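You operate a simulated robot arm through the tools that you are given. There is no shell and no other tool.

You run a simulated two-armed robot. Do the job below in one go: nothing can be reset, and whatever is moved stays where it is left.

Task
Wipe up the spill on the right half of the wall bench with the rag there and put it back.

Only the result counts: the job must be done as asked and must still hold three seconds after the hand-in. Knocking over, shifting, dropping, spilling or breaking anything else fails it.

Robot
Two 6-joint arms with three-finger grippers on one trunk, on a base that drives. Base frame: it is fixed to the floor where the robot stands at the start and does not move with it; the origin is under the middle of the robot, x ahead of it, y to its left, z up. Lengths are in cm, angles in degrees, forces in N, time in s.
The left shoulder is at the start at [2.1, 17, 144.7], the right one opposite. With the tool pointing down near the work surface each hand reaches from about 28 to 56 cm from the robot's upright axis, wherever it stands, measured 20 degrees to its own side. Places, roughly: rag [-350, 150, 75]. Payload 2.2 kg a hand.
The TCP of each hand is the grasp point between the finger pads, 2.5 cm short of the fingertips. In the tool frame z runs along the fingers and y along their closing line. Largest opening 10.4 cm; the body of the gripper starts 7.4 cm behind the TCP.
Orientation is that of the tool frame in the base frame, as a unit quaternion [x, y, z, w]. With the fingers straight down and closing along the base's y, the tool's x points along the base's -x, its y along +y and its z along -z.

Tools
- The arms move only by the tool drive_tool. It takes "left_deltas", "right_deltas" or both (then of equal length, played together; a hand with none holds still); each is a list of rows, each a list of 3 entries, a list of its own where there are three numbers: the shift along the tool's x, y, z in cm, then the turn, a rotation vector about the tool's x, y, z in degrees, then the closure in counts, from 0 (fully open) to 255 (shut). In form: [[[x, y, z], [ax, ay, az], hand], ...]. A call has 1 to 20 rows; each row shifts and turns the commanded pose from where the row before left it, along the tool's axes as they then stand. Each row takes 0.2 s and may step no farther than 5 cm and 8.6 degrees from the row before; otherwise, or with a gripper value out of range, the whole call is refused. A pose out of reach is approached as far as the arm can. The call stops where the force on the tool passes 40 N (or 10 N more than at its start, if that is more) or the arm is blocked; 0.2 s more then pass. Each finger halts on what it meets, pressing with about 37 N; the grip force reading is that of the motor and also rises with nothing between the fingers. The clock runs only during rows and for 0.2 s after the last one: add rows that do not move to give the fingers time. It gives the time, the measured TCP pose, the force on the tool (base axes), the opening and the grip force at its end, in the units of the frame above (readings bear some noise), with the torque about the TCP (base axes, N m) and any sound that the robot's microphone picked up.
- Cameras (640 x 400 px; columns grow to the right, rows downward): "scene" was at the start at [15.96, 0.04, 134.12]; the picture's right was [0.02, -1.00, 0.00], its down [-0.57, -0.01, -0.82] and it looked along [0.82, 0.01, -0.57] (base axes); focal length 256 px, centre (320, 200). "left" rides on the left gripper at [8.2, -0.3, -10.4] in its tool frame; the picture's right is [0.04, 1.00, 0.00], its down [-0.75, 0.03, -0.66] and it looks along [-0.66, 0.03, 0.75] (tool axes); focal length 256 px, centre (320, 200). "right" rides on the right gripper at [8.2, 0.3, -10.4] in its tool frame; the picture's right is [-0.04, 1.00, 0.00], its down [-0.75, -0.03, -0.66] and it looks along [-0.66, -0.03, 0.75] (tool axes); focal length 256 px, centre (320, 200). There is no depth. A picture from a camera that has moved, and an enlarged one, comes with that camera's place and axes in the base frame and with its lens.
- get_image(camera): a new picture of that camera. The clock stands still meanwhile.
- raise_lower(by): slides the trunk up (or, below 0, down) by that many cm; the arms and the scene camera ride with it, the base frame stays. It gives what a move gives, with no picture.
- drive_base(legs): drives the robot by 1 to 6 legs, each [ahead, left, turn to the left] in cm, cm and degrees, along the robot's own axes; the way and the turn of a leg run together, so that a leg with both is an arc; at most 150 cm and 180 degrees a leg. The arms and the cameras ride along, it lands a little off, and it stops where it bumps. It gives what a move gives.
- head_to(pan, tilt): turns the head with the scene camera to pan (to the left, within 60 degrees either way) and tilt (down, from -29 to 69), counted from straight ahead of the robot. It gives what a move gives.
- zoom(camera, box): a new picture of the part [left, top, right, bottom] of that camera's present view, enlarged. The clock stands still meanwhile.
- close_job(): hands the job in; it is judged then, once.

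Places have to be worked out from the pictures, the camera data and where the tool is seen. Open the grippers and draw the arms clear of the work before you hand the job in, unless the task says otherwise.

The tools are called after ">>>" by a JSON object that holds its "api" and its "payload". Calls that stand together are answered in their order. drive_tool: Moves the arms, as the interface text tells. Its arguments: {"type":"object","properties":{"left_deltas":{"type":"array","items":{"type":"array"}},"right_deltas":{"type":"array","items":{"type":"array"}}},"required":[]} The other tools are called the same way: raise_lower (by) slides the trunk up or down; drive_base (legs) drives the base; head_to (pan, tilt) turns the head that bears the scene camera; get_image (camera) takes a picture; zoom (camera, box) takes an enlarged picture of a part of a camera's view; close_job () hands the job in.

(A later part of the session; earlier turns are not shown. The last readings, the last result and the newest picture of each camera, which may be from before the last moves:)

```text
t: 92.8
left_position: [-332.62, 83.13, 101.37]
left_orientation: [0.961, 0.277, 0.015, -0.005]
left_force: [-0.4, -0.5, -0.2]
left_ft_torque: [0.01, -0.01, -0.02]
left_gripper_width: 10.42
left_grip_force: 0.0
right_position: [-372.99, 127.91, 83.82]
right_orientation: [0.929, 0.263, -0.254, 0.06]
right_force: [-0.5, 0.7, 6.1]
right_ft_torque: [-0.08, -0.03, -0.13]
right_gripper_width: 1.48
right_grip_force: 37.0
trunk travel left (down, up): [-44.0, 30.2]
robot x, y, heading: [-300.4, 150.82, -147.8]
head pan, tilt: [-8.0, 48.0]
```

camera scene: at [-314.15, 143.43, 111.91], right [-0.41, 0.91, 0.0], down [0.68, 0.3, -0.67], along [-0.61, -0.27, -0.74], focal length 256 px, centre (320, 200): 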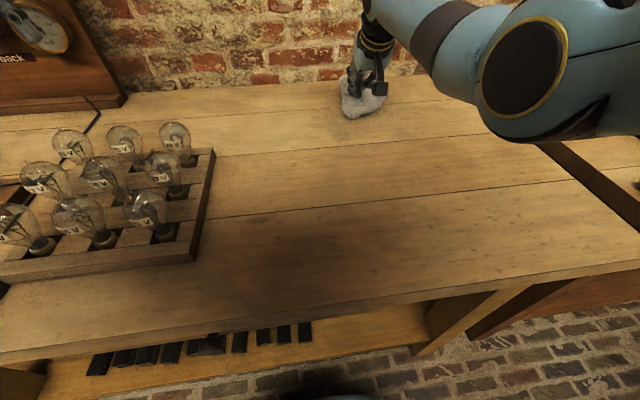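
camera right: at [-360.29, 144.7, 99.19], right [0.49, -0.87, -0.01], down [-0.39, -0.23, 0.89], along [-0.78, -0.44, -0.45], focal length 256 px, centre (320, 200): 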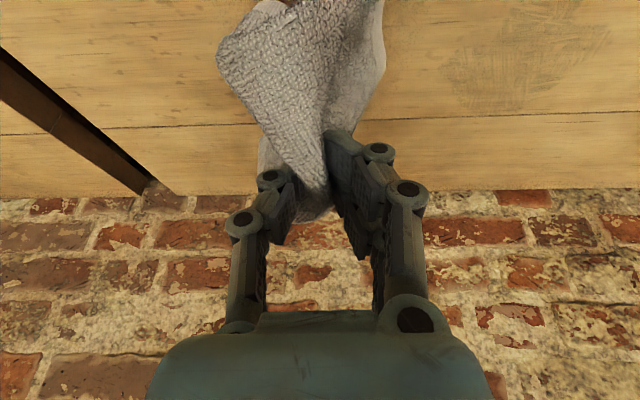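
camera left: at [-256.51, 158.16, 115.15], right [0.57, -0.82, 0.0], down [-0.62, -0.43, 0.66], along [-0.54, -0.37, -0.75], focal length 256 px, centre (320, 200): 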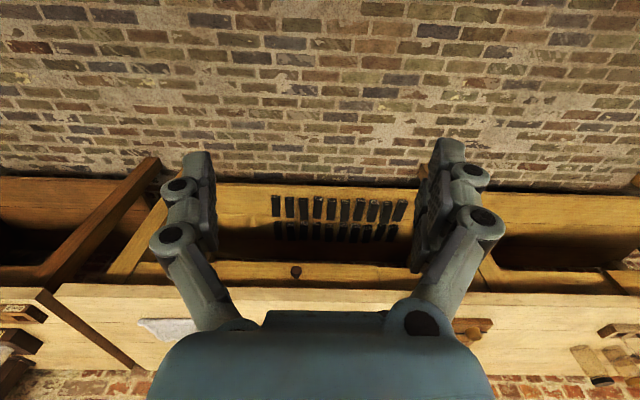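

6 N now; I press 0.4 cm more and stroke left 15 cm across the far part.

>>> {"api": "drive_tool", "payload": {"right_deltas": [[[0.2, 0, 0.35], [0, 0, 0], 255], [[0, 2.2, 0], [0, 0, 0], 255], [[0, 2.2, 0], [0, 0, 0], 255], [[0, 2.2, 0], [0, 0, 0], 255], [[0, 2.2, 0], [0, 0, 0], 255], [[0, 2.2, 0], [0, 0, 0], 255], [[0, 2.2, 0], [0, 0, 0], 255], [[0, 2, 0], [0, 0, 0], 255], [[0, 0, 0], [0, 0, 0], 255]]}}

>>> {"api": "zoom", "payload": {"camera": "scene", "box": [240, 60, 440, 185]}}

```text
t: 94.8
left_position: [-332.31, 83.23, 101.34]
left_orientation: [0.961, 0.277, 0.013, -0.005]
left_force: [-0.3, -0.7, 0.3]
left_ft_torque: [-0.04, 0.03, 0.02]
left_gripper_width: 10.39
left_grip_force: 0.0
right_position: [-364.99, 116.38, 83.33]
right_orientation: [0.928, 0.265, -0.255, 0.063]
right_force: [-5.4, 3.1, 21.2]
right_ft_torque: [-0.06, 0.12, -0.15]
right_gripper_width: 1.49
right_grip_force: 37.1
right hand out of reach, approached as far as the arm can: row 7, 8
trunk travel left (down, up): [-44.0, 30.2]
robot x, y, heading: [-300.9, 150.77, -147.8]
head pan, tilt: [-8.0, 48.0]
```

```text
3.20 times, centred on (340, 122) of scene
camera zoom: at [-314.03, 143.53, 111.94], right [-0.41, 0.91, 0.0], down [0.68, 0.3, -0.67], along [-0.61, -0.27, -0.74], focal length 820 px, centre (256, 448)
```

zoom: 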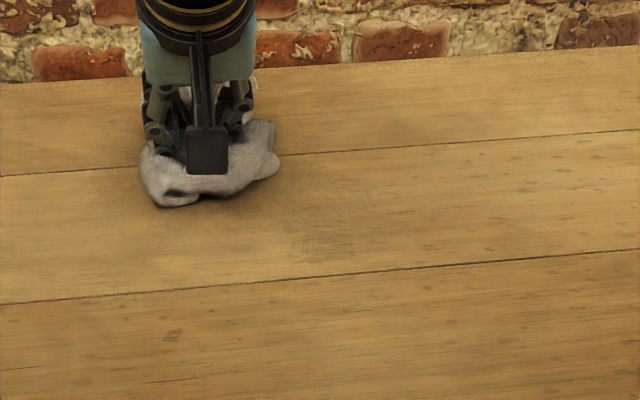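

That cleaned the far strip. I go on with the next rows: 3 cm nearer and to the right, another 3 cm nearer and to the left.

>>> {"api": "drive_tool", "payload": {"right_deltas": [[[1.295, 0, -0.757], [0, 0, 0], 255], [[1.295, 0, -0.757], [0, 0, 0], 255], [[0, -2.3, 0], [0, 0, 0], 255], [[0, -2.3, 0], [0, 0, 0], 255], [[0, -2.3, 0], [0, 0, 0], 255], [[0, -2.3, 0], [0, 0, 0], 255], [[0, -2.3, 0], [0, 0, 0], 255], [[0, -2.3, 0], [0, 0, 0], 255], [[1.295, 0, -0.757], [0, 0, 0], 255], [[1.295, 0, -0.757], [0, 0, 0], 255], [[0, 2.3, 0], [0, 0, 0], 255], [[0, 2.3, 0], [0, 0, 0], 255], [[0, 2.3, 0], [0, 0, 0], 255], [[0, 2.3, 0], [0, 0, 0], 255], [[0, 2.3, 0], [0, 0, 0], 255], [[0, 2.3, 0], [0, 0, 0], 255]]}}

>>> {"api": "zoom", "payload": {"camera": "scene", "box": [240, 60, 440, 185]}}

>>> {"api": "get_image", "payload": {"camera": "right"}}

```text
t: 98.0
left_position: [-332.4, 83.24, 101.41]
left_orientation: [0.961, 0.277, 0.016, -0.004]
left_force: [-0.9, -0.2, 1.1]
left_ft_torque: [0.02, -0.05, -0.03]
left_gripper_width: 10.39
left_grip_force: 0.1
right_position: [-363.48, 124.47, 83.22]
right_orientation: [0.928, 0.257, -0.264, 0.048]
right_force: [6.4, 2.7, 24.8]
right_ft_torque: [0.06, -0.15, -0.12]
right_gripper_width: 1.5
right_grip_force: 36.9
trunk travel left (down, up): [-44.0, 30.2]
robot x, y, heading: [-300.46, 151.08, -148.1]
head pan, tilt: [-8.0, 48.0]
stopped in row 15 (right hand): the force on the tool passed its limit at 44 N (the readings are from after the stop); the commanded pose is now the measured one
```

```text
3.20 times, centred on (340, 122) of scene
camera zoom: at [-314.02, 143.46, 111.93], right [-0.41, 0.91, 0.0], down [0.68, 0.3, -0.67], along [-0.61, -0.27, -0.74], focal length 820 px, centre (256, 448)
```

zoom: 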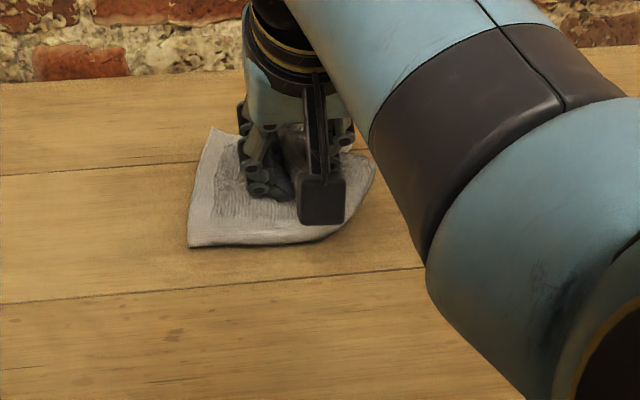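

```text
taken
camera right: at [-352.56, 130.2, 87.87], right [0.47, -0.88, -0.03], down [-0.26, -0.17, 0.95], along [-0.84, -0.44, -0.31], focal length 256 px, centre (320, 200)
```

right: 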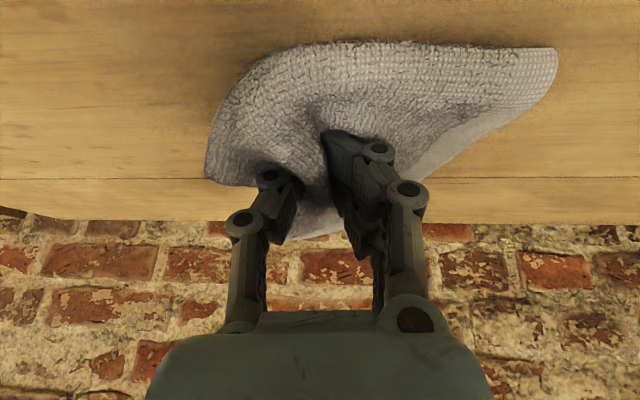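

The force limit stopped the last stroke at 44 N. I look at the whole scene to make sure the arm itself is not touching anything.

>>> {"api": "get_image", "payload": {"camera": "scene"}}

```text
taken
camera scene: at [-314.02, 143.46, 111.93], right [-0.41, 0.91, 0.0], down [0.68, 0.3, -0.67], along [-0.61, -0.27, -0.74], focal length 256 px, centre (320, 200)
```

scene: 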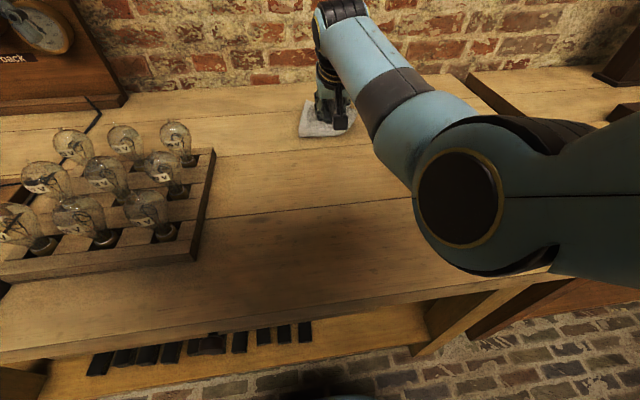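

The elbow hangs low here (centre around z 88) and may be brushing the bench, so I raise the trunk by 12 cm right away; the hand rises with it.

>>> {"api": "raise_lower", "payload": {"by": 12}}

>>> {"api": "get_image", "payload": {"camera": "scene"}}

>>> {"api": "zoom", "payload": {"camera": "scene", "box": [240, 60, 440, 185]}}

```text
t: 99.5
left_position: [-332.42, 83.03, 113.24]
left_orientation: [0.961, 0.278, 0.015, -0.005]
left_force: [0.3, 0.6, -0.7]
left_ft_torque: [-0.02, 0.02, 0.01]
left_gripper_width: 10.38
left_grip_force: 0.0
right_position: [-363.22, 124.24, 94.65]
right_orientation: [0.93, 0.257, -0.26, 0.046]
right_force: [-0.8, 0.3, -0.3]
right_ft_torque: [-0.01, -0.07, -0.03]
right_gripper_width: 1.49
right_grip_force: 36.9
trunk travel left (down, up): [-56.0, 18.2]
robot x, y, heading: [-300.84, 151.03, -147.9]
head pan, tilt: [-8.0, 48.0]
```

```text
taken
camera scene: at [-313.94, 143.55, 124.1], right [-0.41, 0.91, 0.0], down [0.68, 0.3, -0.67], along [-0.61, -0.27, -0.74], focal length 256 px, centre (320, 200)
```

scene: 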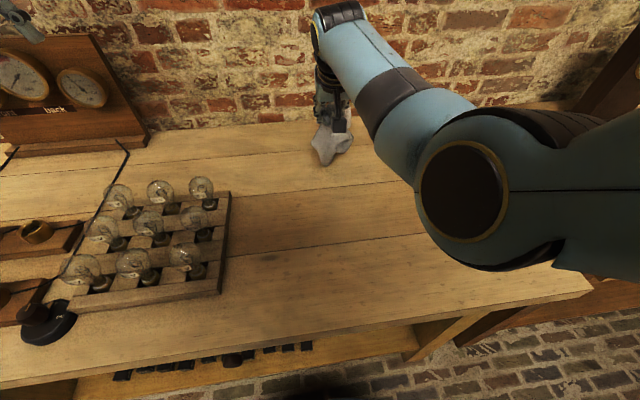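

```text
3.20 times, centred on (340, 122) of scene
camera zoom: at [-313.94, 143.55, 124.1], right [-0.41, 0.91, 0.0], down [0.68, 0.3, -0.67], along [-0.61, -0.27, -0.74], focal length 820 px, centre (256, 448)
```

zoom: 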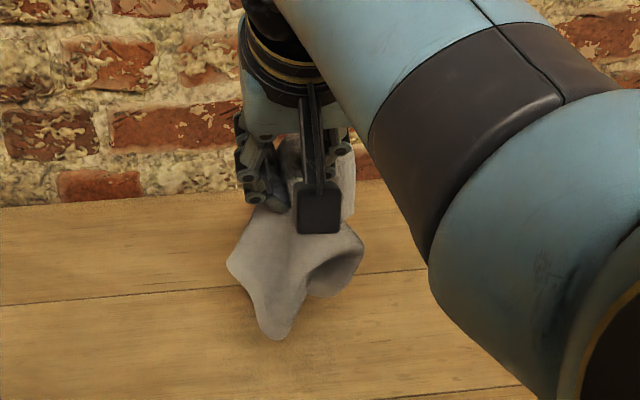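

Clear again (trunk -8, rag hanging at z 95). I shift the hand 14 cm right to inspect the surface.

>>> {"api": "drive_tool", "payload": {"right_deltas": [[[0, -3.5, -0.5], [0, 0, 0], 255], [[0, -3.5, 0], [0, 0, 0], 255], [[0, -3.5, 0], [0, 0, 0], 255], [[0, -3.5, 0], [0, 0, 0], 255], [[0, 0, 0], [0, 0, 0], 255]]}}

>>> {"api": "zoom", "payload": {"camera": "scene", "box": [240, 80, 440, 205]}}

>>> {"api": "get_image", "payload": {"camera": "right"}}

```text
t: 100.7
left_position: [-332.37, 83.14, 113.35]
left_orientation: [0.961, 0.277, 0.016, -0.005]
left_force: [0.1, -1.0, -0.5]
left_ft_torque: [0.01, 0.03, -0.04]
left_gripper_width: 10.39
left_grip_force: 0.1
right_position: [-369.97, 136.72, 95.63]
right_orientation: [0.929, 0.258, -0.26, 0.047]
right_force: [0.4, 0.8, -0.5]
right_ft_torque: [0.0, -0.07, -0.08]
right_gripper_width: 1.47
right_grip_force: 37.1
trunk travel left (down, up): [-56.0, 18.2]
robot x, y, heading: [-300.56, 150.89, -148.0]
head pan, tilt: [-8.0, 48.0]
```

```text
3.20 times, centred on (340, 142) of scene
camera zoom: at [-313.89, 143.5, 124.11], right [-0.41, 0.91, 0.0], down [0.68, 0.3, -0.67], along [-0.61, -0.27, -0.74], focal length 820 px, centre (256, 384)
```

zoom: 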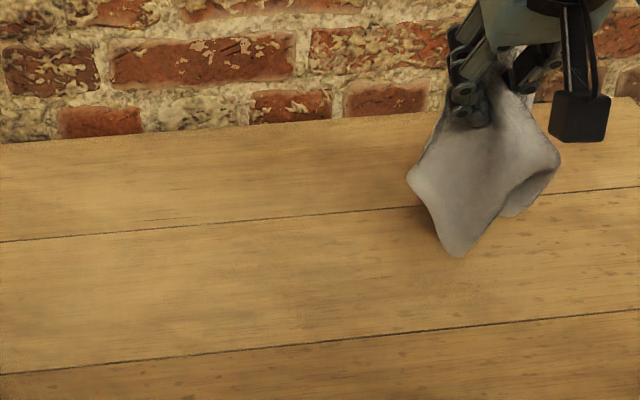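

```text
taken
camera right: at [-359.12, 142.58, 100.45], right [0.47, -0.88, -0.03], down [-0.27, -0.17, 0.95], along [-0.84, -0.44, -0.32], focal length 256 px, centre (320, 200)
```

right: 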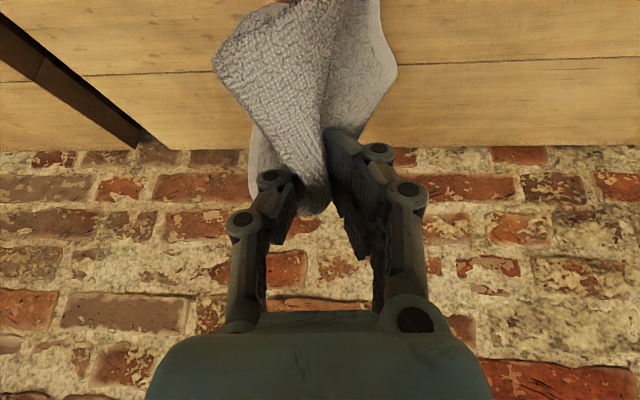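

It looks nearly clean. I zoom closer into the former spill area around (330, 156).

>>> {"api": "zoom", "payload": {"camera": "scene", "box": [275, 125, 385, 194]}}

```text
5.80 times, centred on (330, 160) of scene
camera zoom: at [-313.89, 143.5, 124.11], right [-0.41, 0.91, 0.0], down [0.68, 0.3, -0.67], along [-0.61, -0.27, -0.74], focal length 1485 px, centre (262, 435)
```

zoom: 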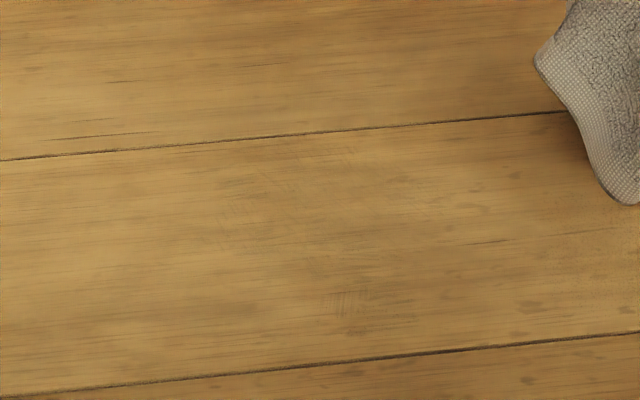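

A very faint film remains between 60–73 ahead and 6–17 right. With the trunk at -8 and 30 degrees tilt I can reach it all, so I make another full set of strokes, starting at the far right.

>>> {"api": "drive_tool", "payload": {"right_deltas": [[[-2.5, 3.35, 1.463], [0, 0, 0], 255], [[-2.5, 3.35, 1.463], [0, 0, 0], 255], [[1.665, 0, 2.849], [0, 0, 0], 255], [[1.665, 0, 2.849], [0, 0, 0], 255], [[1.665, 0, 2.849], [0, 0, 0], 255], [[0.5, 0, 0.86], [0, 0, 0], 255], [[0, 0, 0], [0, 0, 0], 255]]}}

>>> {"api": "get_image", "payload": {"camera": "scene"}}

```text
t: 102.3
left_position: [-332.44, 83.1, 113.24]
left_orientation: [0.961, 0.278, 0.015, -0.005]
left_force: [0.3, 0.1, -0.2]
left_ft_torque: [-0.04, 0.0, 0.02]
left_gripper_width: 10.39
left_grip_force: 0.1
right_position: [-370.22, 129.41, 85.71]
right_orientation: [0.93, 0.257, -0.26, 0.047]
right_force: [0.6, 0.1, 0.3]
right_ft_torque: [-0.05, -0.05, -0.04]
right_gripper_width: 1.49
right_grip_force: 37.0
right hand out of reach, approached as far as the arm can: row 5, 6
trunk travel left (down, up): [-56.0, 18.2]
robot x, y, heading: [-300.62, 150.64, -147.6]
head pan, tilt: [-8.0, 48.0]
```

```text
taken
camera scene: at [-313.92, 143.58, 124.12], right [-0.41, 0.91, 0.0], down [0.68, 0.3, -0.67], along [-0.61, -0.27, -0.74], focal length 256 px, centre (320, 200)
```

scene: 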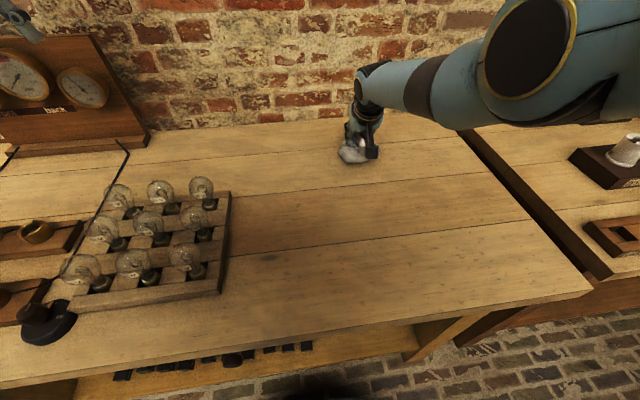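

At trunk -8 the arm stretches out at 70 ahead, z 86. I lift the hand 4 cm, lower the trunk 4 cm, and press down from there.

>>> {"api": "drive_tool", "payload": {"right_deltas": [[[-2.018, 0, -3.454], [0, 0, 0], 255], [[0, 0, 0], [0, 0, 0], 255]]}}

>>> {"api": "raise_lower", "payload": {"by": -4}}

>>> {"api": "drive_tool", "payload": {"right_deltas": [[[-0.86, 0, 0.5], [0, 0, 0], 255], [[0.35, 0, 0.6], [0, 0, 0], 255], [[0.35, 0, 0.6], [0, 0, 0], 255], [[0, 0, 0], [0, 0, 0], 255]]}}

```text
t: 102.9
left_position: [-332.53, 83.07, 113.24]
left_orientation: [0.961, 0.277, 0.015, -0.005]
left_force: [-1.3, -0.8, 0.5]
left_ft_torque: [-0.02, 0.02, -0.02]
left_gripper_width: 10.38
left_grip_force: 0.1
right_position: [-369.99, 129.33, 89.65]
right_orientation: [0.93, 0.258, -0.258, 0.047]
right_force: [-0.5, 0.5, -0.3]
right_ft_torque: [-0.06, -0.05, -0.07]
right_gripper_width: 1.47
right_grip_force: 37.2
trunk travel left (down, up): [-56.0, 18.2]
robot x, y, heading: [-300.82, 150.82, -147.8]
head pan, tilt: [-8.0, 48.0]
```

```text
t: 103.7
left_position: [-332.51, 83.18, 109.29]
left_orientation: [0.96, 0.278, 0.015, -0.005]
left_force: [0.1, -0.5, 0.2]
left_ft_torque: [0.0, 0.03, 0.0]
left_gripper_width: 10.39
left_grip_force: 0.0
right_position: [-370.04, 129.3, 85.87]
right_orientation: [0.929, 0.258, -0.26, 0.047]
right_force: [-0.4, 0.1, 0.9]
right_ft_torque: [-0.06, -0.06, -0.05]
right_gripper_width: 1.51
right_grip_force: 36.7
trunk travel left (down, up): [-52.0, 22.2]
robot x, y, heading: [-300.68, 150.5, -148.0]
head pan, tilt: [-8.0, 48.0]
```

```text
t: 104.7
left_position: [-332.5, 83.18, 109.32]
left_orientation: [0.96, 0.278, 0.016, -0.004]
left_force: [-0.1, 0.3, 0.0]
left_ft_torque: [-0.01, -0.04, 0.0]
left_gripper_width: 10.39
left_grip_force: 0.0
right_position: [-371.08, 128.87, 84.33]
right_orientation: [0.929, 0.258, -0.26, 0.048]
right_force: [0.7, 1.0, 3.4]
right_ft_torque: [-0.05, 0.01, -0.08]
right_gripper_width: 1.49
right_grip_force: 37.1
trunk travel left (down, up): [-52.0, 22.2]
robot x, y, heading: [-301.0, 150.48, -147.9]
head pan, tilt: [-8.0, 48.0]
```

Contact at 3 N, 71 ahead, 18.6 right. I press 0.8 cm further and stroke left 13 cm.

>>> {"api": "drive_tool", "payload": {"right_deltas": [[[0.4, 0, 0.69], [0, 0, 0], 255], [[0, 2.2, 0], [0, 0, 0], 255], [[0, 2.2, 0], [0, 0, 0], 255], [[0, 2.2, 0], [0, 0, 0], 255], [[0, 2.2, 0], [0, 0, 0], 255], [[0, 2.2, 0], [0, 0, 0], 255], [[0, 2.2, 0], [0, 0, 0], 255], [[0, 0, 0], [0, 0, 0], 255]]}}

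>>> {"api": "get_image", "payload": {"camera": "scene"}}

```text
t: 106.5
left_position: [-332.47, 83.12, 109.28]
left_orientation: [0.961, 0.277, 0.016, -0.005]
left_force: [0.4, 0.6, -0.5]
left_ft_torque: [0.0, 0.02, 0.01]
left_gripper_width: 10.41
left_grip_force: 0.0
right_position: [-363.0, 120.17, 84.01]
right_orientation: [0.93, 0.258, -0.259, 0.047]
right_force: [0.0, 0.7, 3.7]
right_ft_torque: [-0.05, 0.0, -0.05]
right_gripper_width: 1.48
right_grip_force: 36.5
right hand out of reach, approached as far as the arm can: row 3, 4, 5, 6, 7
trunk travel left (down, up): [-52.0, 22.2]
robot x, y, heading: [-300.76, 150.33, -148.0]
head pan, tilt: [-8.0, 48.0]
```

```text
taken
camera scene: at [-313.96, 143.55, 120.07], right [-0.41, 0.91, 0.0], down [0.68, 0.3, -0.67], along [-0.61, -0.27, -0.74], focal length 256 px, centre (320, 200)
```

scene: 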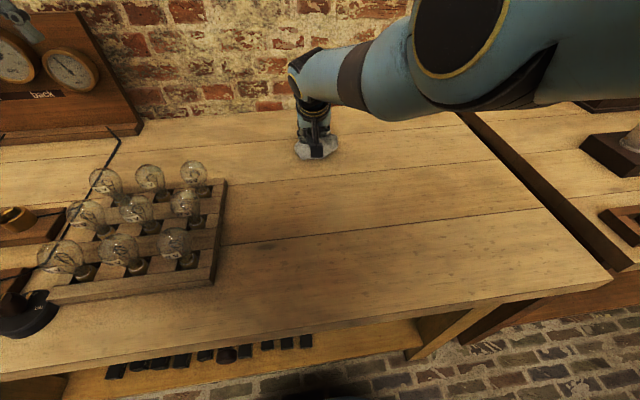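

Far row done (68.7 ahead, 7 right, light contact). I press a bit more and stroke back to the right at this depth.

>>> {"api": "drive_tool", "payload": {"right_deltas": [[[0.4, 0, 0.69], [0, 0, 0], 255], [[0, -2.2, 0], [0, 0, 0], 255], [[0, -2.2, 0], [0, 0, 0], 255], [[0, -2.2, 0], [0, 0, 0], 255], [[0, -2.2, 0], [0, 0, 0], 255], [[0, -2.2, 0], [0, 0, 0], 255], [[0, 2.2, 0], [0, 0, 0], 255], [[0, 2.2, 0], [0, 0, 0], 255], [[0, 2.2, 0], [0, 0, 0], 255], [[0, 2.2, 0], [0, 0, 0], 255], [[0, 2.2, 0], [0, 0, 0], 255], [[0, 0, 0], [0, 0, 0], 255]]}}

>>> {"api": "zoom", "payload": {"camera": "scene", "box": [240, 80, 440, 205]}}

```text
t: 109.1
left_position: [-332.46, 83.19, 109.36]
left_orientation: [0.961, 0.277, 0.016, -0.004]
left_force: [-0.2, -0.1, 0.3]
left_ft_torque: [-0.03, -0.04, 0.02]
left_gripper_width: 10.41
left_grip_force: 0.0
right_position: [-363.12, 120.42, 83.45]
right_orientation: [0.929, 0.257, -0.26, 0.048]
right_force: [-2.3, 0.2, 8.3]
right_ft_torque: [-0.01, 0.11, -0.07]
right_gripper_width: 1.52
right_grip_force: 37.0
right hand out of reach, approached as far as the arm can: row 1
trunk travel left (down, up): [-52.0, 22.2]
robot x, y, heading: [-301.09, 150.5, -148.1]
head pan, tilt: [-8.0, 48.0]
```

```text
3.20 times, centred on (340, 142) of scene
camera zoom: at [-313.92, 143.61, 120.08], right [-0.41, 0.91, 0.0], down [0.68, 0.3, -0.67], along [-0.61, -0.27, -0.74], focal length 820 px, centre (256, 384)
```

zoom: 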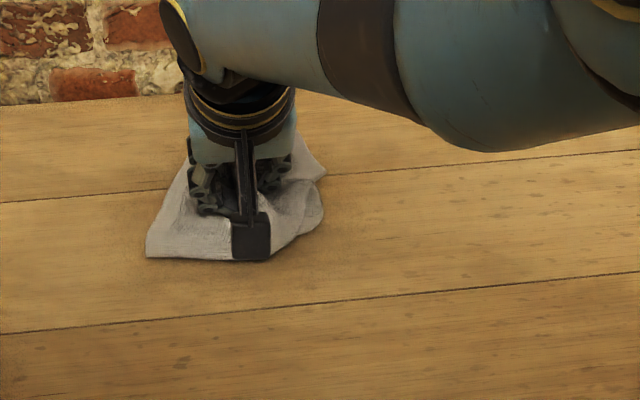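

Good contact there. For the nearer rows I raise the trunk 4 cm again to keep the elbow high, move back 3 cm and press down anew.

>>> {"api": "raise_lower", "payload": {"by": 5}}

>>> {"api": "drive_tool", "payload": {"right_deltas": [[[2.59, 0, -1.51], [0, 0, 0], 255], [[1.01, 0, 1.727], [0, 0, 0], 255], [[1.01, 0, 1.727], [0, 0, 0], 255], [[0, 0, 0], [0, 0, 0], 255]]}}

>>> {"api": "get_image", "payload": {"camera": "scene"}}

```text
t: 110.0
left_position: [-332.44, 83.05, 114.23]
left_orientation: [0.961, 0.277, 0.015, -0.004]
left_force: [-0.2, 0.0, -0.2]
left_ft_torque: [0.03, 0.02, 0.02]
left_gripper_width: 10.4
left_grip_force: 0.0
right_position: [-363.12, 120.53, 88.35]
right_orientation: [0.929, 0.258, -0.259, 0.048]
right_force: [-0.4, 0.3, -0.2]
right_ft_torque: [-0.05, -0.08, -0.07]
right_gripper_width: 1.51
right_grip_force: 37.3
trunk travel left (down, up): [-57.0, 17.2]
robot x, y, heading: [-301.1, 150.65, -148.0]
head pan, tilt: [-8.0, 48.0]
```

```text
t: 111.0
left_position: [-332.43, 83.13, 114.3]
left_orientation: [0.961, 0.277, 0.016, -0.004]
left_force: [-0.2, -0.5, 0.0]
left_ft_torque: [0.02, 0.0, 0.0]
left_gripper_width: 10.39
left_grip_force: 0.1
right_position: [-360.44, 122.24, 84.4]
right_orientation: [0.93, 0.258, -0.259, 0.048]
right_force: [0.4, 0.0, 1.3]
right_ft_torque: [0.0, -0.06, -0.04]
right_gripper_width: 1.51
right_grip_force: 37.0
trunk travel left (down, up): [-57.0, 17.2]
robot x, y, heading: [-300.43, 150.82, -148.0]
head pan, tilt: [-8.0, 48.0]
```

```text
taken
camera scene: at [-313.91, 143.58, 125.12], right [-0.41, 0.91, 0.0], down [0.68, 0.3, -0.67], along [-0.61, -0.27, -0.74], focal length 256 px, centre (320, 200)
```

scene: 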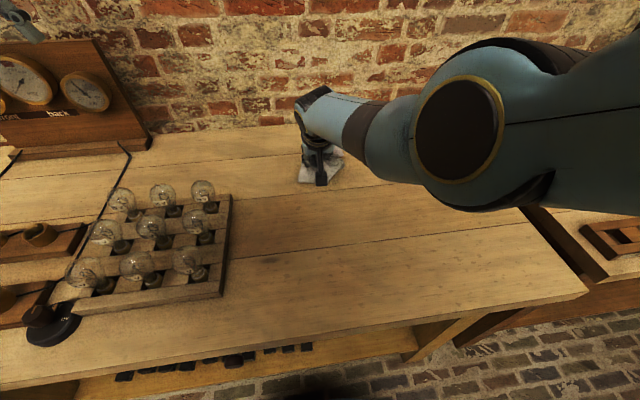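

Elbow now at about z 107, well clear. I press and stroke right, 3 cm nearer, and left again.

>>> {"api": "drive_tool", "payload": {"right_deltas": [[[0.42, 0, 0.73], [0, 0, 0], 255], [[0, -2.2, 0], [0, 0, 0], 255], [[0, -2.2, 0], [0, 0, 0], 255], [[0, -2.2, 0], [0, 0, 0], 255], [[0, -2.2, 0], [0, 0, 0], 255], [[0, -2.2, 0], [0, 0, 0], 255], [[1.295, 0, -0.757], [0, 0, 0], 255], [[1.295, 0, -0.757], [0, 0, 0], 255], [[0, 2.2, 0], [0, 0, 0], 255], [[0, 2.2, 0], [0, 0, 0], 255], [[0, 2.2, 0], [0, 0, 0], 255], [[0, 2.2, 0], [0, 0, 0], 255], [[0, 2.2, 0], [0, 0, 0], 255], [[0, 0, 0], [0, 0, 0], 255]]}}

>>> {"api": "get_image", "payload": {"camera": "scene"}}

```text
t: 114.0
left_position: [-332.31, 83.25, 114.45]
left_orientation: [0.961, 0.277, 0.014, -0.004]
left_force: [-0.7, 0.2, 0.0]
left_ft_torque: [-0.04, 0.01, -0.02]
left_gripper_width: 10.41
left_grip_force: 0.1
right_position: [-359.9, 126.43, 83.27]
right_orientation: [0.93, 0.252, -0.265, 0.03]
right_force: [-0.9, 4.4, 15.7]
right_ft_torque: [0.13, 0.0, -0.06]
right_gripper_width: 1.53
right_grip_force: 36.7
trunk travel left (down, up): [-57.0, 17.2]
robot x, y, heading: [-300.34, 150.87, -147.8]
head pan, tilt: [-8.0, 48.0]
```

```text
taken
camera scene: at [-313.77, 143.7, 125.15], right [-0.41, 0.91, 0.0], down [0.68, 0.3, -0.67], along [-0.61, -0.27, -0.74], focal length 256 px, centre (320, 200)
```

scene: 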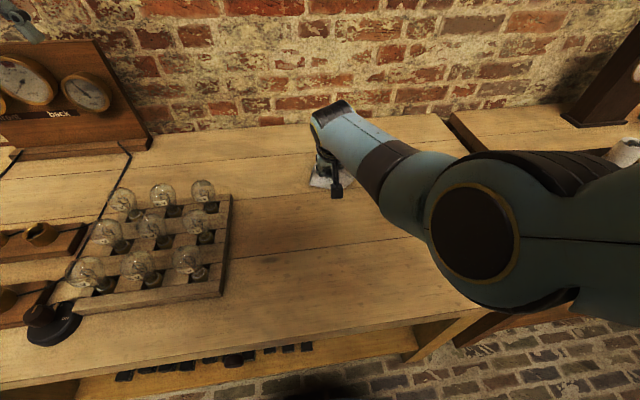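

The hand lags its commanded spot by about 3 cm with a slight twist, so something resists. I hold still a moment and read again, and check the hand camera.

>>> {"api": "drive_tool", "payload": {"right_deltas": [[[0, 0, 0], [0, 0, 0], 255], [[0, 0, 0], [0, 0, 0], 255]]}}

>>> {"api": "get_image", "payload": {"camera": "right"}}

>>> {"api": "head_to", "payload": {"pan": -30, "tilt": 50}}

>>> {"api": "get_image", "payload": {"camera": "scene"}}

```text
t: 114.8
left_position: [-332.41, 83.14, 114.38]
left_orientation: [0.961, 0.278, 0.016, -0.004]
left_force: [-0.5, -0.5, 0.4]
left_ft_torque: [0.04, 0.0, 0.01]
left_gripper_width: 10.4
left_grip_force: 0.0
right_position: [-360.23, 126.25, 83.49]
right_orientation: [0.93, 0.251, -0.267, 0.031]
right_force: [3.1, 0.6, 6.3]
right_ft_torque: [-0.02, -0.08, -0.05]
right_gripper_width: 1.52
right_grip_force: 37.0
trunk travel left (down, up): [-57.0, 17.2]
robot x, y, heading: [-301.12, 150.71, -148.1]
head pan, tilt: [-8.0, 48.0]
stopped in row 2 (right hand): the arm was blocked; the commanded pose is now the measured one
```

```text
taken
camera right: at [-349.13, 131.78, 88.14], right [0.45, -0.89, -0.06], down [-0.25, -0.19, 0.95], along [-0.86, -0.42, -0.31], focal length 256 px, centre (320, 200)
```

right: 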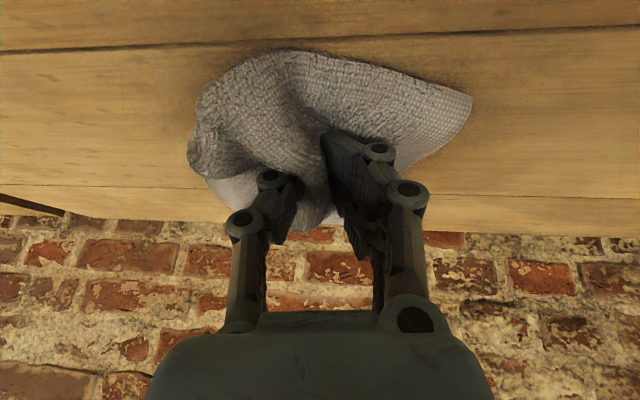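

```text
t: 115.7
left_position: [-332.36, 83.12, 114.24]
left_orientation: [0.961, 0.277, 0.016, -0.004]
left_force: [-0.1, -0.4, -0.3]
left_ft_torque: [0.02, 0.0, 0.0]
left_gripper_width: 10.4
left_grip_force: 0.0
right_position: [-360.21, 126.42, 83.47]
right_orientation: [0.93, 0.251, -0.266, 0.03]
right_force: [-1.2, 0.4, 5.9]
right_ft_torque: [-0.04, 0.0, -0.06]
right_gripper_width: 1.53
right_grip_force: 36.7
trunk travel left (down, up): [-57.0, 17.2]
robot x, y, heading: [-300.74, 150.72, -147.8]
head pan, tilt: [-30.0, 50.0]
```

```text
taken
camera scene: at [-314.37, 146.52, 124.86], right [-0.04, 1.0, 0.0], down [0.77, 0.03, -0.64], along [-0.64, -0.02, -0.77], focal length 256 px, centre (320, 200)
```

scene: 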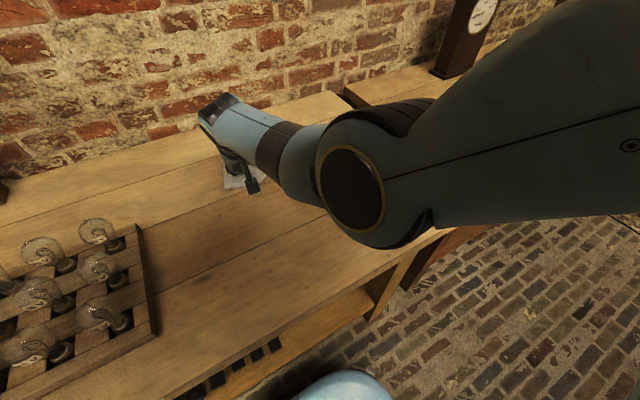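

The report says the arm was blocked, though no contact is visible (elbow is well above the bench) – probably a joint near its limit. I lift the rag straight up 7 cm and move right to look at the surface again.

>>> {"api": "drive_tool", "payload": {"right_deltas": [[[-1.51, 0, -2.59], [0, 0, 0], 255], [[-1.51, 0, -2.59], [0, 0, 0], 255], [[0, -3.5, -0.5], [0, 0, 0], 255], [[0, -3.5, 0], [0, 0, 0], 255], [[0, -3.5, 0], [0, 0, 0], 255], [[0, -3.5, 0], [0, 0, 0], 255], [[0, 0, 0], [0, 0, 0], 255]]}}

>>> {"api": "head_to", "payload": {"pan": -8, "tilt": 50}}

>>> {"api": "get_image", "payload": {"camera": "scene"}}

>>> {"api": "zoom", "payload": {"camera": "scene", "box": [275, 115, 385, 184]}}

```text
t: 117.3
left_position: [-332.46, 83.05, 114.27]
left_orientation: [0.961, 0.277, 0.015, -0.004]
left_force: [-0.1, -0.1, -0.4]
left_ft_torque: [0.02, 0.0, -0.02]
left_gripper_width: 10.38
left_grip_force: 0.1
right_position: [-366.18, 138.23, 90.84]
right_orientation: [0.93, 0.253, -0.264, 0.031]
right_force: [-1.1, 0.2, -0.8]
right_ft_torque: [-0.05, -0.06, -0.01]
right_gripper_width: 1.53
right_grip_force: 37.3
trunk travel left (down, up): [-57.0, 17.2]
robot x, y, heading: [-300.56, 150.47, -147.7]
head pan, tilt: [-30.0, 50.0]
```

```text
t: 118.1
left_position: [-332.5, 83.2, 114.21]
left_orientation: [0.961, 0.277, 0.015, -0.005]
left_force: [-0.2, 1.4, -0.5]
left_ft_torque: [-0.02, -0.02, -0.03]
left_gripper_width: 10.41
left_grip_force: 0.0
right_position: [-366.2, 138.19, 90.9]
right_orientation: [0.93, 0.252, -0.265, 0.031]
right_force: [-1.1, 0.9, 0.0]
right_ft_torque: [-0.03, -0.09, -0.03]
right_gripper_width: 1.5
right_grip_force: 36.9
trunk travel left (down, up): [-57.0, 17.2]
robot x, y, heading: [-300.24, 150.59, -147.6]
head pan, tilt: [-8.0, 50.0]
```

```text
taken
camera scene: at [-313.75, 143.64, 124.85], right [-0.41, 0.91, 0.0], down [0.7, 0.31, -0.64], along [-0.59, -0.26, -0.77], focal length 256 px, centre (320, 200)
```

scene: 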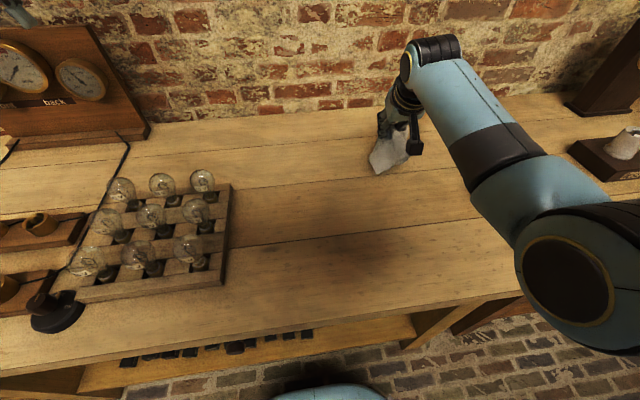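

```text
5.80 times, centred on (330, 150) of scene
camera zoom: at [-313.75, 143.64, 124.85], right [-0.41, 0.91, 0.0], down [0.7, 0.31, -0.64], along [-0.59, -0.26, -0.77], focal length 1485 px, centre (262, 493)
```

zoom: 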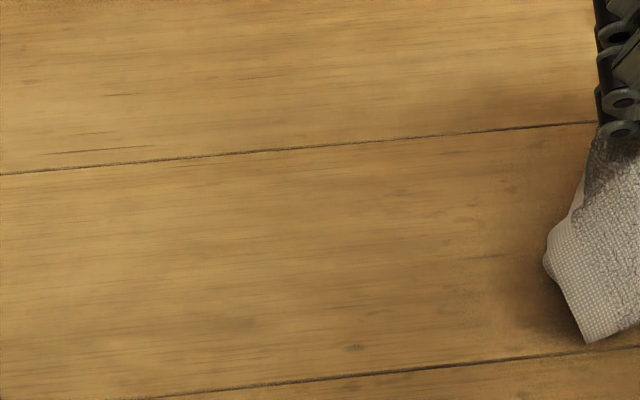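

The former spill area now looks clean. I double-check from the hand camera and a wider zoom for leftover smears.

>>> {"api": "get_image", "payload": {"camera": "right"}}

>>> {"api": "zoom", "payload": {"camera": "scene", "box": [210, 90, 410, 215]}}

```text
taken
camera right: at [-355.15, 143.78, 95.53], right [0.46, -0.89, -0.05], down [-0.25, -0.19, 0.95], along [-0.85, -0.42, -0.31], focal length 256 px, centre (320, 200)
```

right: 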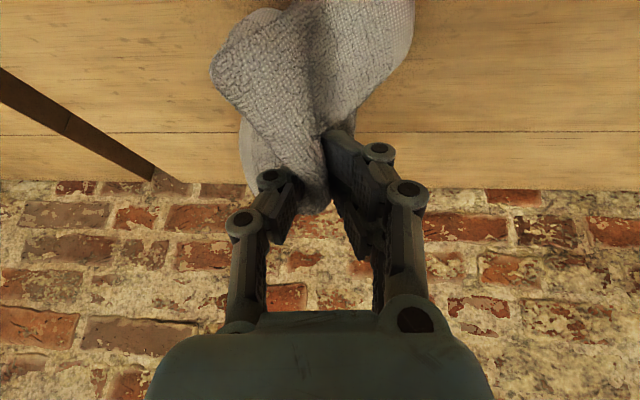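

```text
3.20 times, centred on (310, 152) of scene
camera zoom: at [-313.75, 143.64, 124.85], right [-0.41, 0.91, 0.0], down [0.7, 0.31, -0.64], along [-0.59, -0.26, -0.77], focal length 820 px, centre (352, 352)
```

zoom: 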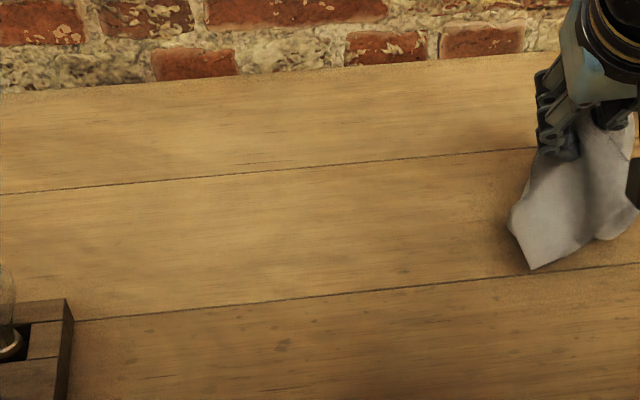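

Everything is clean. Now I return the rag: lift 4 cm, undo the extra tilt and twist, and move back 17.6 cm to above its original place.

>>> {"api": "drive_tool", "payload": {"right_deltas": [[[-2.05, 0, -3.44], [0, 0, 0], 255], [[0, 0, 0], [-1.9, 4.2, -0.35], 255], [[0, 0, 0], [-1.9, 4.2, -0.35], 255], [[4.07, 0, -1.668], [0, 0, 0], 255], [[4.07, 0, -1.668], [0, 0, 0], 255], [[4.07, 0, -1.668], [0, 0, 0], 255], [[4.07, 0, -1.668], [0, 0, 0], 255], [[0, 0, 0], [0, 0, 0], 255]]}}

>>> {"api": "head_to", "payload": {"pan": -10, "tilt": 62}}

>>> {"api": "get_image", "payload": {"camera": "scene"}}

>>> {"api": "get_image", "payload": {"camera": "right"}}

```text
t: 119.9
left_position: [-332.58, 82.91, 114.25]
left_orientation: [0.96, 0.278, 0.016, -0.004]
left_force: [-0.5, -0.1, -0.8]
left_ft_torque: [0.0, -0.02, 0.02]
left_gripper_width: 10.44
left_grip_force: 0.1
right_position: [-351.17, 147.34, 94.78]
right_orientation: [0.944, 0.268, -0.187, 0.042]
right_force: [-0.1, 0.2, -0.2]
right_ft_torque: [0.01, -0.05, -0.02]
right_gripper_width: 1.49
right_grip_force: 37.3
trunk travel left (down, up): [-57.0, 17.2]
robot x, y, heading: [-300.47, 150.79, -147.9]
head pan, tilt: [-8.0, 50.0]
```

```text
t: 120.7
left_position: [-332.54, 83.16, 114.43]
left_orientation: [0.961, 0.277, 0.016, -0.004]
left_force: [-0.6, -0.3, 0.7]
left_ft_torque: [-0.01, -0.05, -0.01]
left_gripper_width: 10.39
left_grip_force: 0.0
right_position: [-351.14, 147.18, 94.97]
right_orientation: [0.944, 0.268, -0.188, 0.042]
right_force: [-0.1, 0.2, -1.0]
right_ft_torque: [-0.01, 0.0, 0.01]
right_gripper_width: 1.47
right_grip_force: 36.9
trunk travel left (down, up): [-57.0, 17.2]
robot x, y, heading: [-300.96, 150.95, -148.0]
head pan, tilt: [-10.0, 62.0]
```

```text
taken
camera scene: at [-312.66, 144.37, 123.37], right [-0.38, 0.93, 0.0], down [0.82, 0.33, -0.47], along [-0.44, -0.18, -0.88], focal length 256 px, centre (320, 200)
```

scene: 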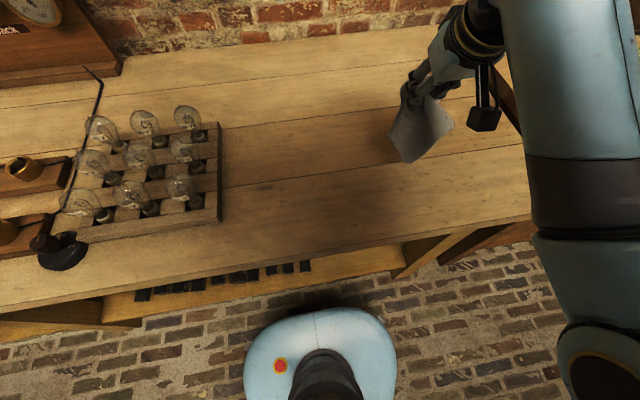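

```text
taken
camera right: at [-341.04, 153.02, 101.42], right [0.49, -0.87, -0.01], down [-0.39, -0.23, 0.89], along [-0.78, -0.44, -0.45], focal length 256 px, centre (320, 200)
```

right: 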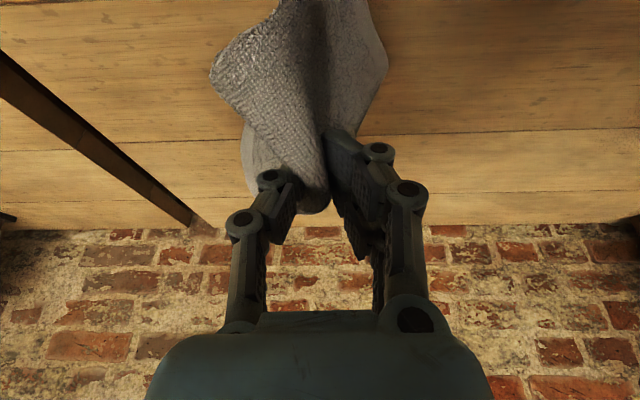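

The hand is exactly over the place where I gripped the rag. I lower it back onto the bench.

>>> {"api": "drive_tool", "payload": {"right_deltas": [[[1.137, 0, 2.775], [0, 0, 0], 255], [[1.137, 0, 2.775], [0, 0, 0], 255], [[1.137, 0, 2.775], [0, 0, 0], 255], [[0.38, 0, 0.925], [0, 0, 0], 255], [[0.3, 0, 0.74], [0, 0, 0], 255], [[0, 0, 0], [0, 0, 0], 255]]}}

>>> {"api": "get_image", "payload": {"camera": "scene"}}

>>> {"api": "get_image", "payload": {"camera": "right"}}

```text
t: 122.1
left_position: [-332.4, 83.12, 114.29]
left_orientation: [0.961, 0.277, 0.015, -0.005]
left_force: [-0.8, -0.7, 0.8]
left_ft_torque: [0.0, 0.0, 0.01]
left_gripper_width: 10.41
left_grip_force: 0.0
right_position: [-351.33, 147.12, 84.13]
right_orientation: [0.943, 0.269, -0.19, 0.042]
right_force: [1.8, 0.5, 13.9]
right_ft_torque: [0.04, 0.07, -0.02]
right_gripper_width: 1.49
right_grip_force: 36.7
trunk travel left (down, up): [-57.0, 17.2]
robot x, y, heading: [-300.55, 150.75, -148.2]
head pan, tilt: [-10.0, 62.0]
```

```text
taken
camera scene: at [-312.55, 144.38, 123.39], right [-0.38, 0.93, 0.0], down [0.82, 0.33, -0.47], along [-0.44, -0.18, -0.88], focal length 256 px, centre (320, 200)
```

scene: 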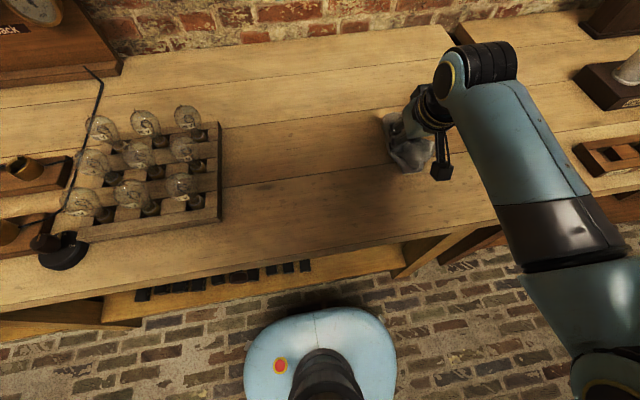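

```text
taken
camera right: at [-341.18, 152.77, 90.58], right [0.49, -0.87, -0.01], down [-0.39, -0.22, 0.89], along [-0.78, -0.44, -0.45], focal length 256 px, centre (320, 200)
```

right: 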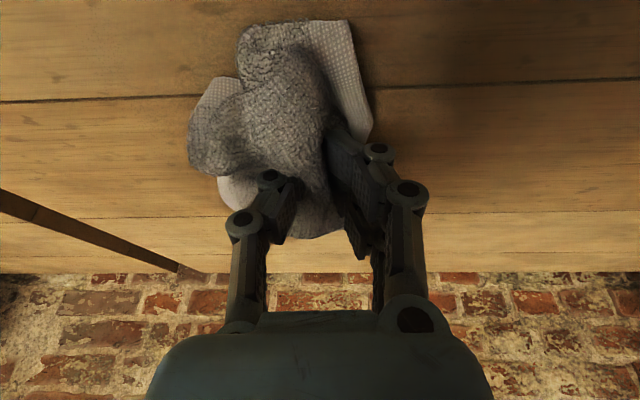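

The rag is down at its original spot, somewhat bunched. I open the fingers slowly to let the fold spread again, then look.

>>> {"api": "drive_tool", "payload": {"right_deltas": [[[0, 0, 0], [0, 0, 0], 200], [[0, 0, 0], [0, 0, 0], 170], [[0, 0, 0], [0, 0, 0], 140], [[0, 0, 0], [0, 0, 0], 108], [[0, 0, 0], [0, 0, 0], 108], [[0, 0, 0], [0, 0, 0], 108]]}}

>>> {"api": "get_image", "payload": {"camera": "right"}}

>>> {"api": "zoom", "payload": {"camera": "scene", "box": [320, 70, 520, 195]}}

```text
t: 123.5
left_position: [-332.4, 83.09, 114.29]
left_orientation: [0.961, 0.277, 0.015, -0.004]
left_force: [-0.6, 0.5, -0.6]
left_ft_torque: [0.0, 0.06, 0.01]
left_gripper_width: 10.38
left_grip_force: 0.2
right_position: [-351.24, 147.11, 83.95]
right_orientation: [0.944, 0.268, -0.187, 0.043]
right_force: [0.9, 0.0, 1.5]
right_ft_torque: [0.02, 0.0, 0.01]
right_gripper_width: 5.97
right_grip_force: 0.2
trunk travel left (down, up): [-57.0, 17.2]
robot x, y, heading: [-300.7, 150.51, -148.1]
head pan, tilt: [-10.0, 62.0]
```

```text
taken
camera right: at [-341.19, 152.8, 90.47], right [0.49, -0.87, -0.01], down [-0.39, -0.23, 0.89], along [-0.78, -0.44, -0.45], focal length 256 px, centre (320, 200)
```

right: 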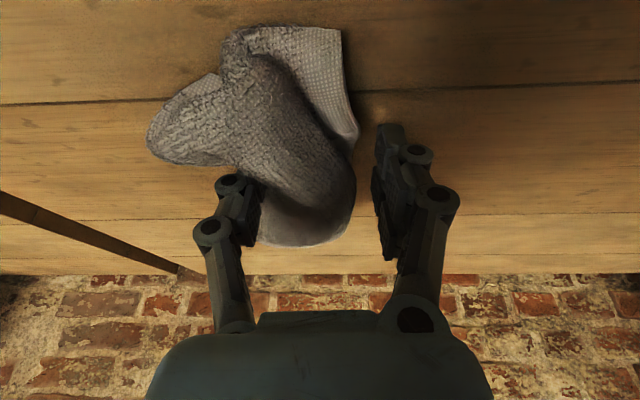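

```text
3.20 times, centred on (420, 132) of scene
camera zoom: at [-312.65, 144.37, 123.37], right [-0.38, 0.93, 0.0], down [0.82, 0.33, -0.47], along [-0.43, -0.18, -0.88], focal length 820 px, centre (0, 416)
```

zoom: 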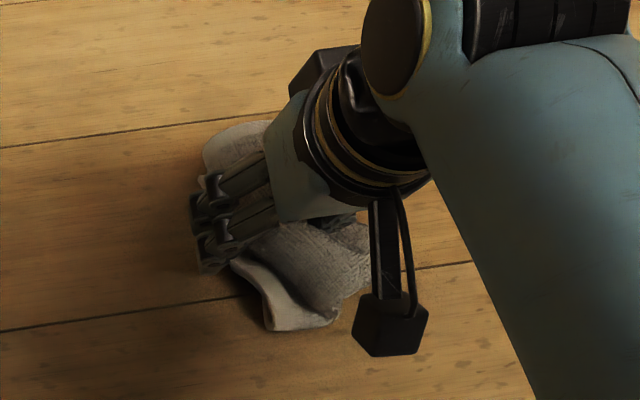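

The rag is released. I withdraw the hand slowly along the finger direction so as not to drag the cloth.

>>> {"api": "drive_tool", "payload": {"right_deltas": [[[0, 0, -1], [0, 0, 0], 108], [[0, 0, -1.5], [0, 0, 0], 108], [[0, 0, -2], [0, 0, 0], 108], [[0, 0, -2.5], [0, 0, 0], 108], [[0, 0, -3], [0, 0, 0], 108], [[0, 0, 0], [0, 0, 0], 108]]}}

>>> {"api": "get_image", "payload": {"camera": "right"}}

>>> {"api": "get_image", "payload": {"camera": "scene"}}

```text
t: 124.9
left_position: [-332.5, 83.1, 114.12]
left_orientation: [0.961, 0.277, 0.015, -0.004]
left_force: [0.2, 0.0, -0.4]
left_ft_torque: [0.0, 0.0, -0.03]
left_gripper_width: 10.42
left_grip_force: 0.0
right_position: [-347.98, 148.84, 93.27]
right_orientation: [0.944, 0.268, -0.187, 0.043]
right_force: [-0.2, -0.8, -0.6]
right_ft_torque: [-0.01, 0.0, 0.03]
right_gripper_width: 5.98
right_grip_force: 0.0
trunk travel left (down, up): [-57.0, 17.2]
robot x, y, heading: [-301.01, 150.6, -147.9]
head pan, tilt: [-10.0, 62.0]
```

```text
taken
camera right: at [-337.94, 154.62, 99.84], right [0.49, -0.87, -0.01], down [-0.39, -0.23, 0.89], along [-0.78, -0.43, -0.45], focal length 256 px, centre (320, 200)
```

right: 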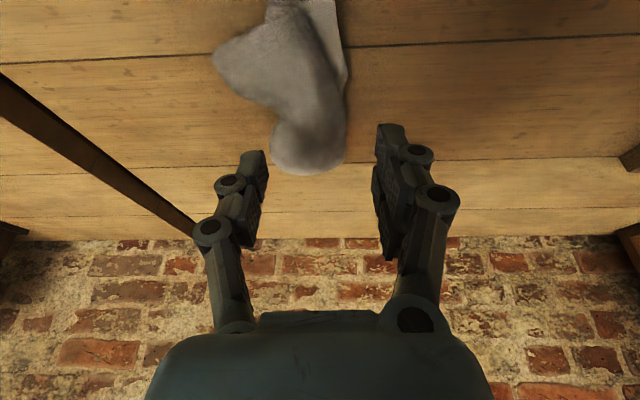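

```text
taken
camera scene: at [-312.7, 144.36, 123.36], right [-0.38, 0.93, 0.0], down [0.82, 0.33, -0.47], along [-0.43, -0.18, -0.88], focal length 256 px, centre (320, 200)
```

scene: 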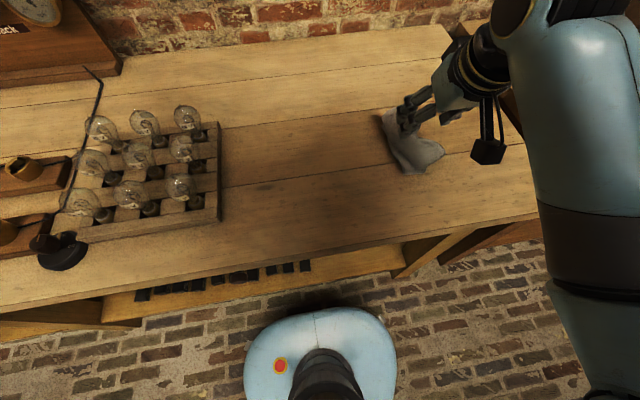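

Released cleanly. I raise the hand further and shift it right for an unobstructed look at the rag.

>>> {"api": "drive_tool", "payload": {"right_deltas": [[[-1.1, -3, -2.775], [0, 0, 0], 60], [[-1.1, -4, -2.775], [0, 0, 0], 0], [[0, -4, 0], [0, 0, 0], 0], [[0, -4, 0], [0, 0, 0], 0], [[0, 0, 0], [0, 0, 0], 0]]}}

>>> {"api": "get_image", "payload": {"camera": "scene"}}

>>> {"api": "zoom", "payload": {"camera": "scene", "box": [320, 70, 520, 195]}}

```text
t: 126.1
left_position: [-332.45, 83.06, 114.28]
left_orientation: [0.961, 0.277, 0.015, -0.004]
left_force: [0.3, -0.5, 0.1]
left_ft_torque: [0.04, 0.04, 0.0]
left_gripper_width: 10.4
left_grip_force: 0.0
right_position: [-355.66, 161.56, 99.56]
right_orientation: [0.944, 0.268, -0.188, 0.042]
right_force: [0.6, 0.1, -0.3]
right_ft_torque: [0.02, 0.01, 0.02]
right_gripper_width: 10.4
right_grip_force: 0.1
trunk travel left (down, up): [-57.0, 17.2]
robot x, y, heading: [-300.92, 151.21, -148.1]
head pan, tilt: [-10.0, 62.0]
```

```text
taken
camera scene: at [-312.63, 144.28, 123.36], right [-0.38, 0.93, 0.0], down [0.82, 0.33, -0.47], along [-0.43, -0.18, -0.88], focal length 256 px, centre (320, 200)
```

scene: 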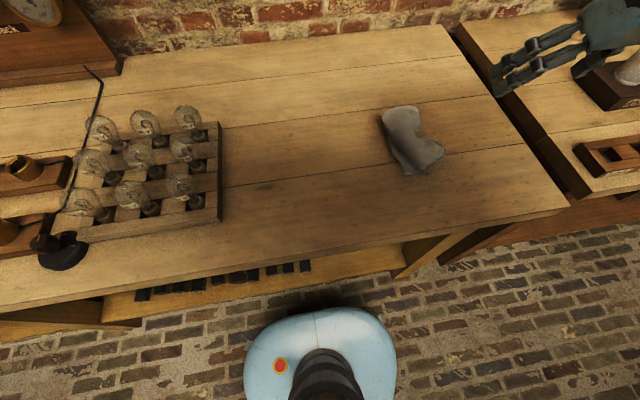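

```text
3.20 times, centred on (420, 132) of scene
camera zoom: at [-312.63, 144.28, 123.36], right [-0.38, 0.93, 0.0], down [0.82, 0.33, -0.47], along [-0.43, -0.18, -0.88], focal length 820 px, centre (0, 416)
```

zoom: 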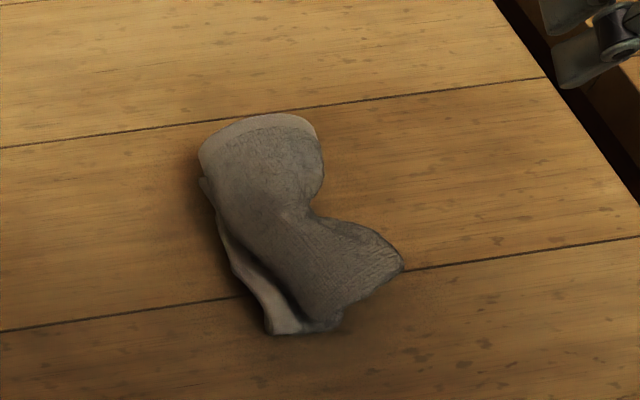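

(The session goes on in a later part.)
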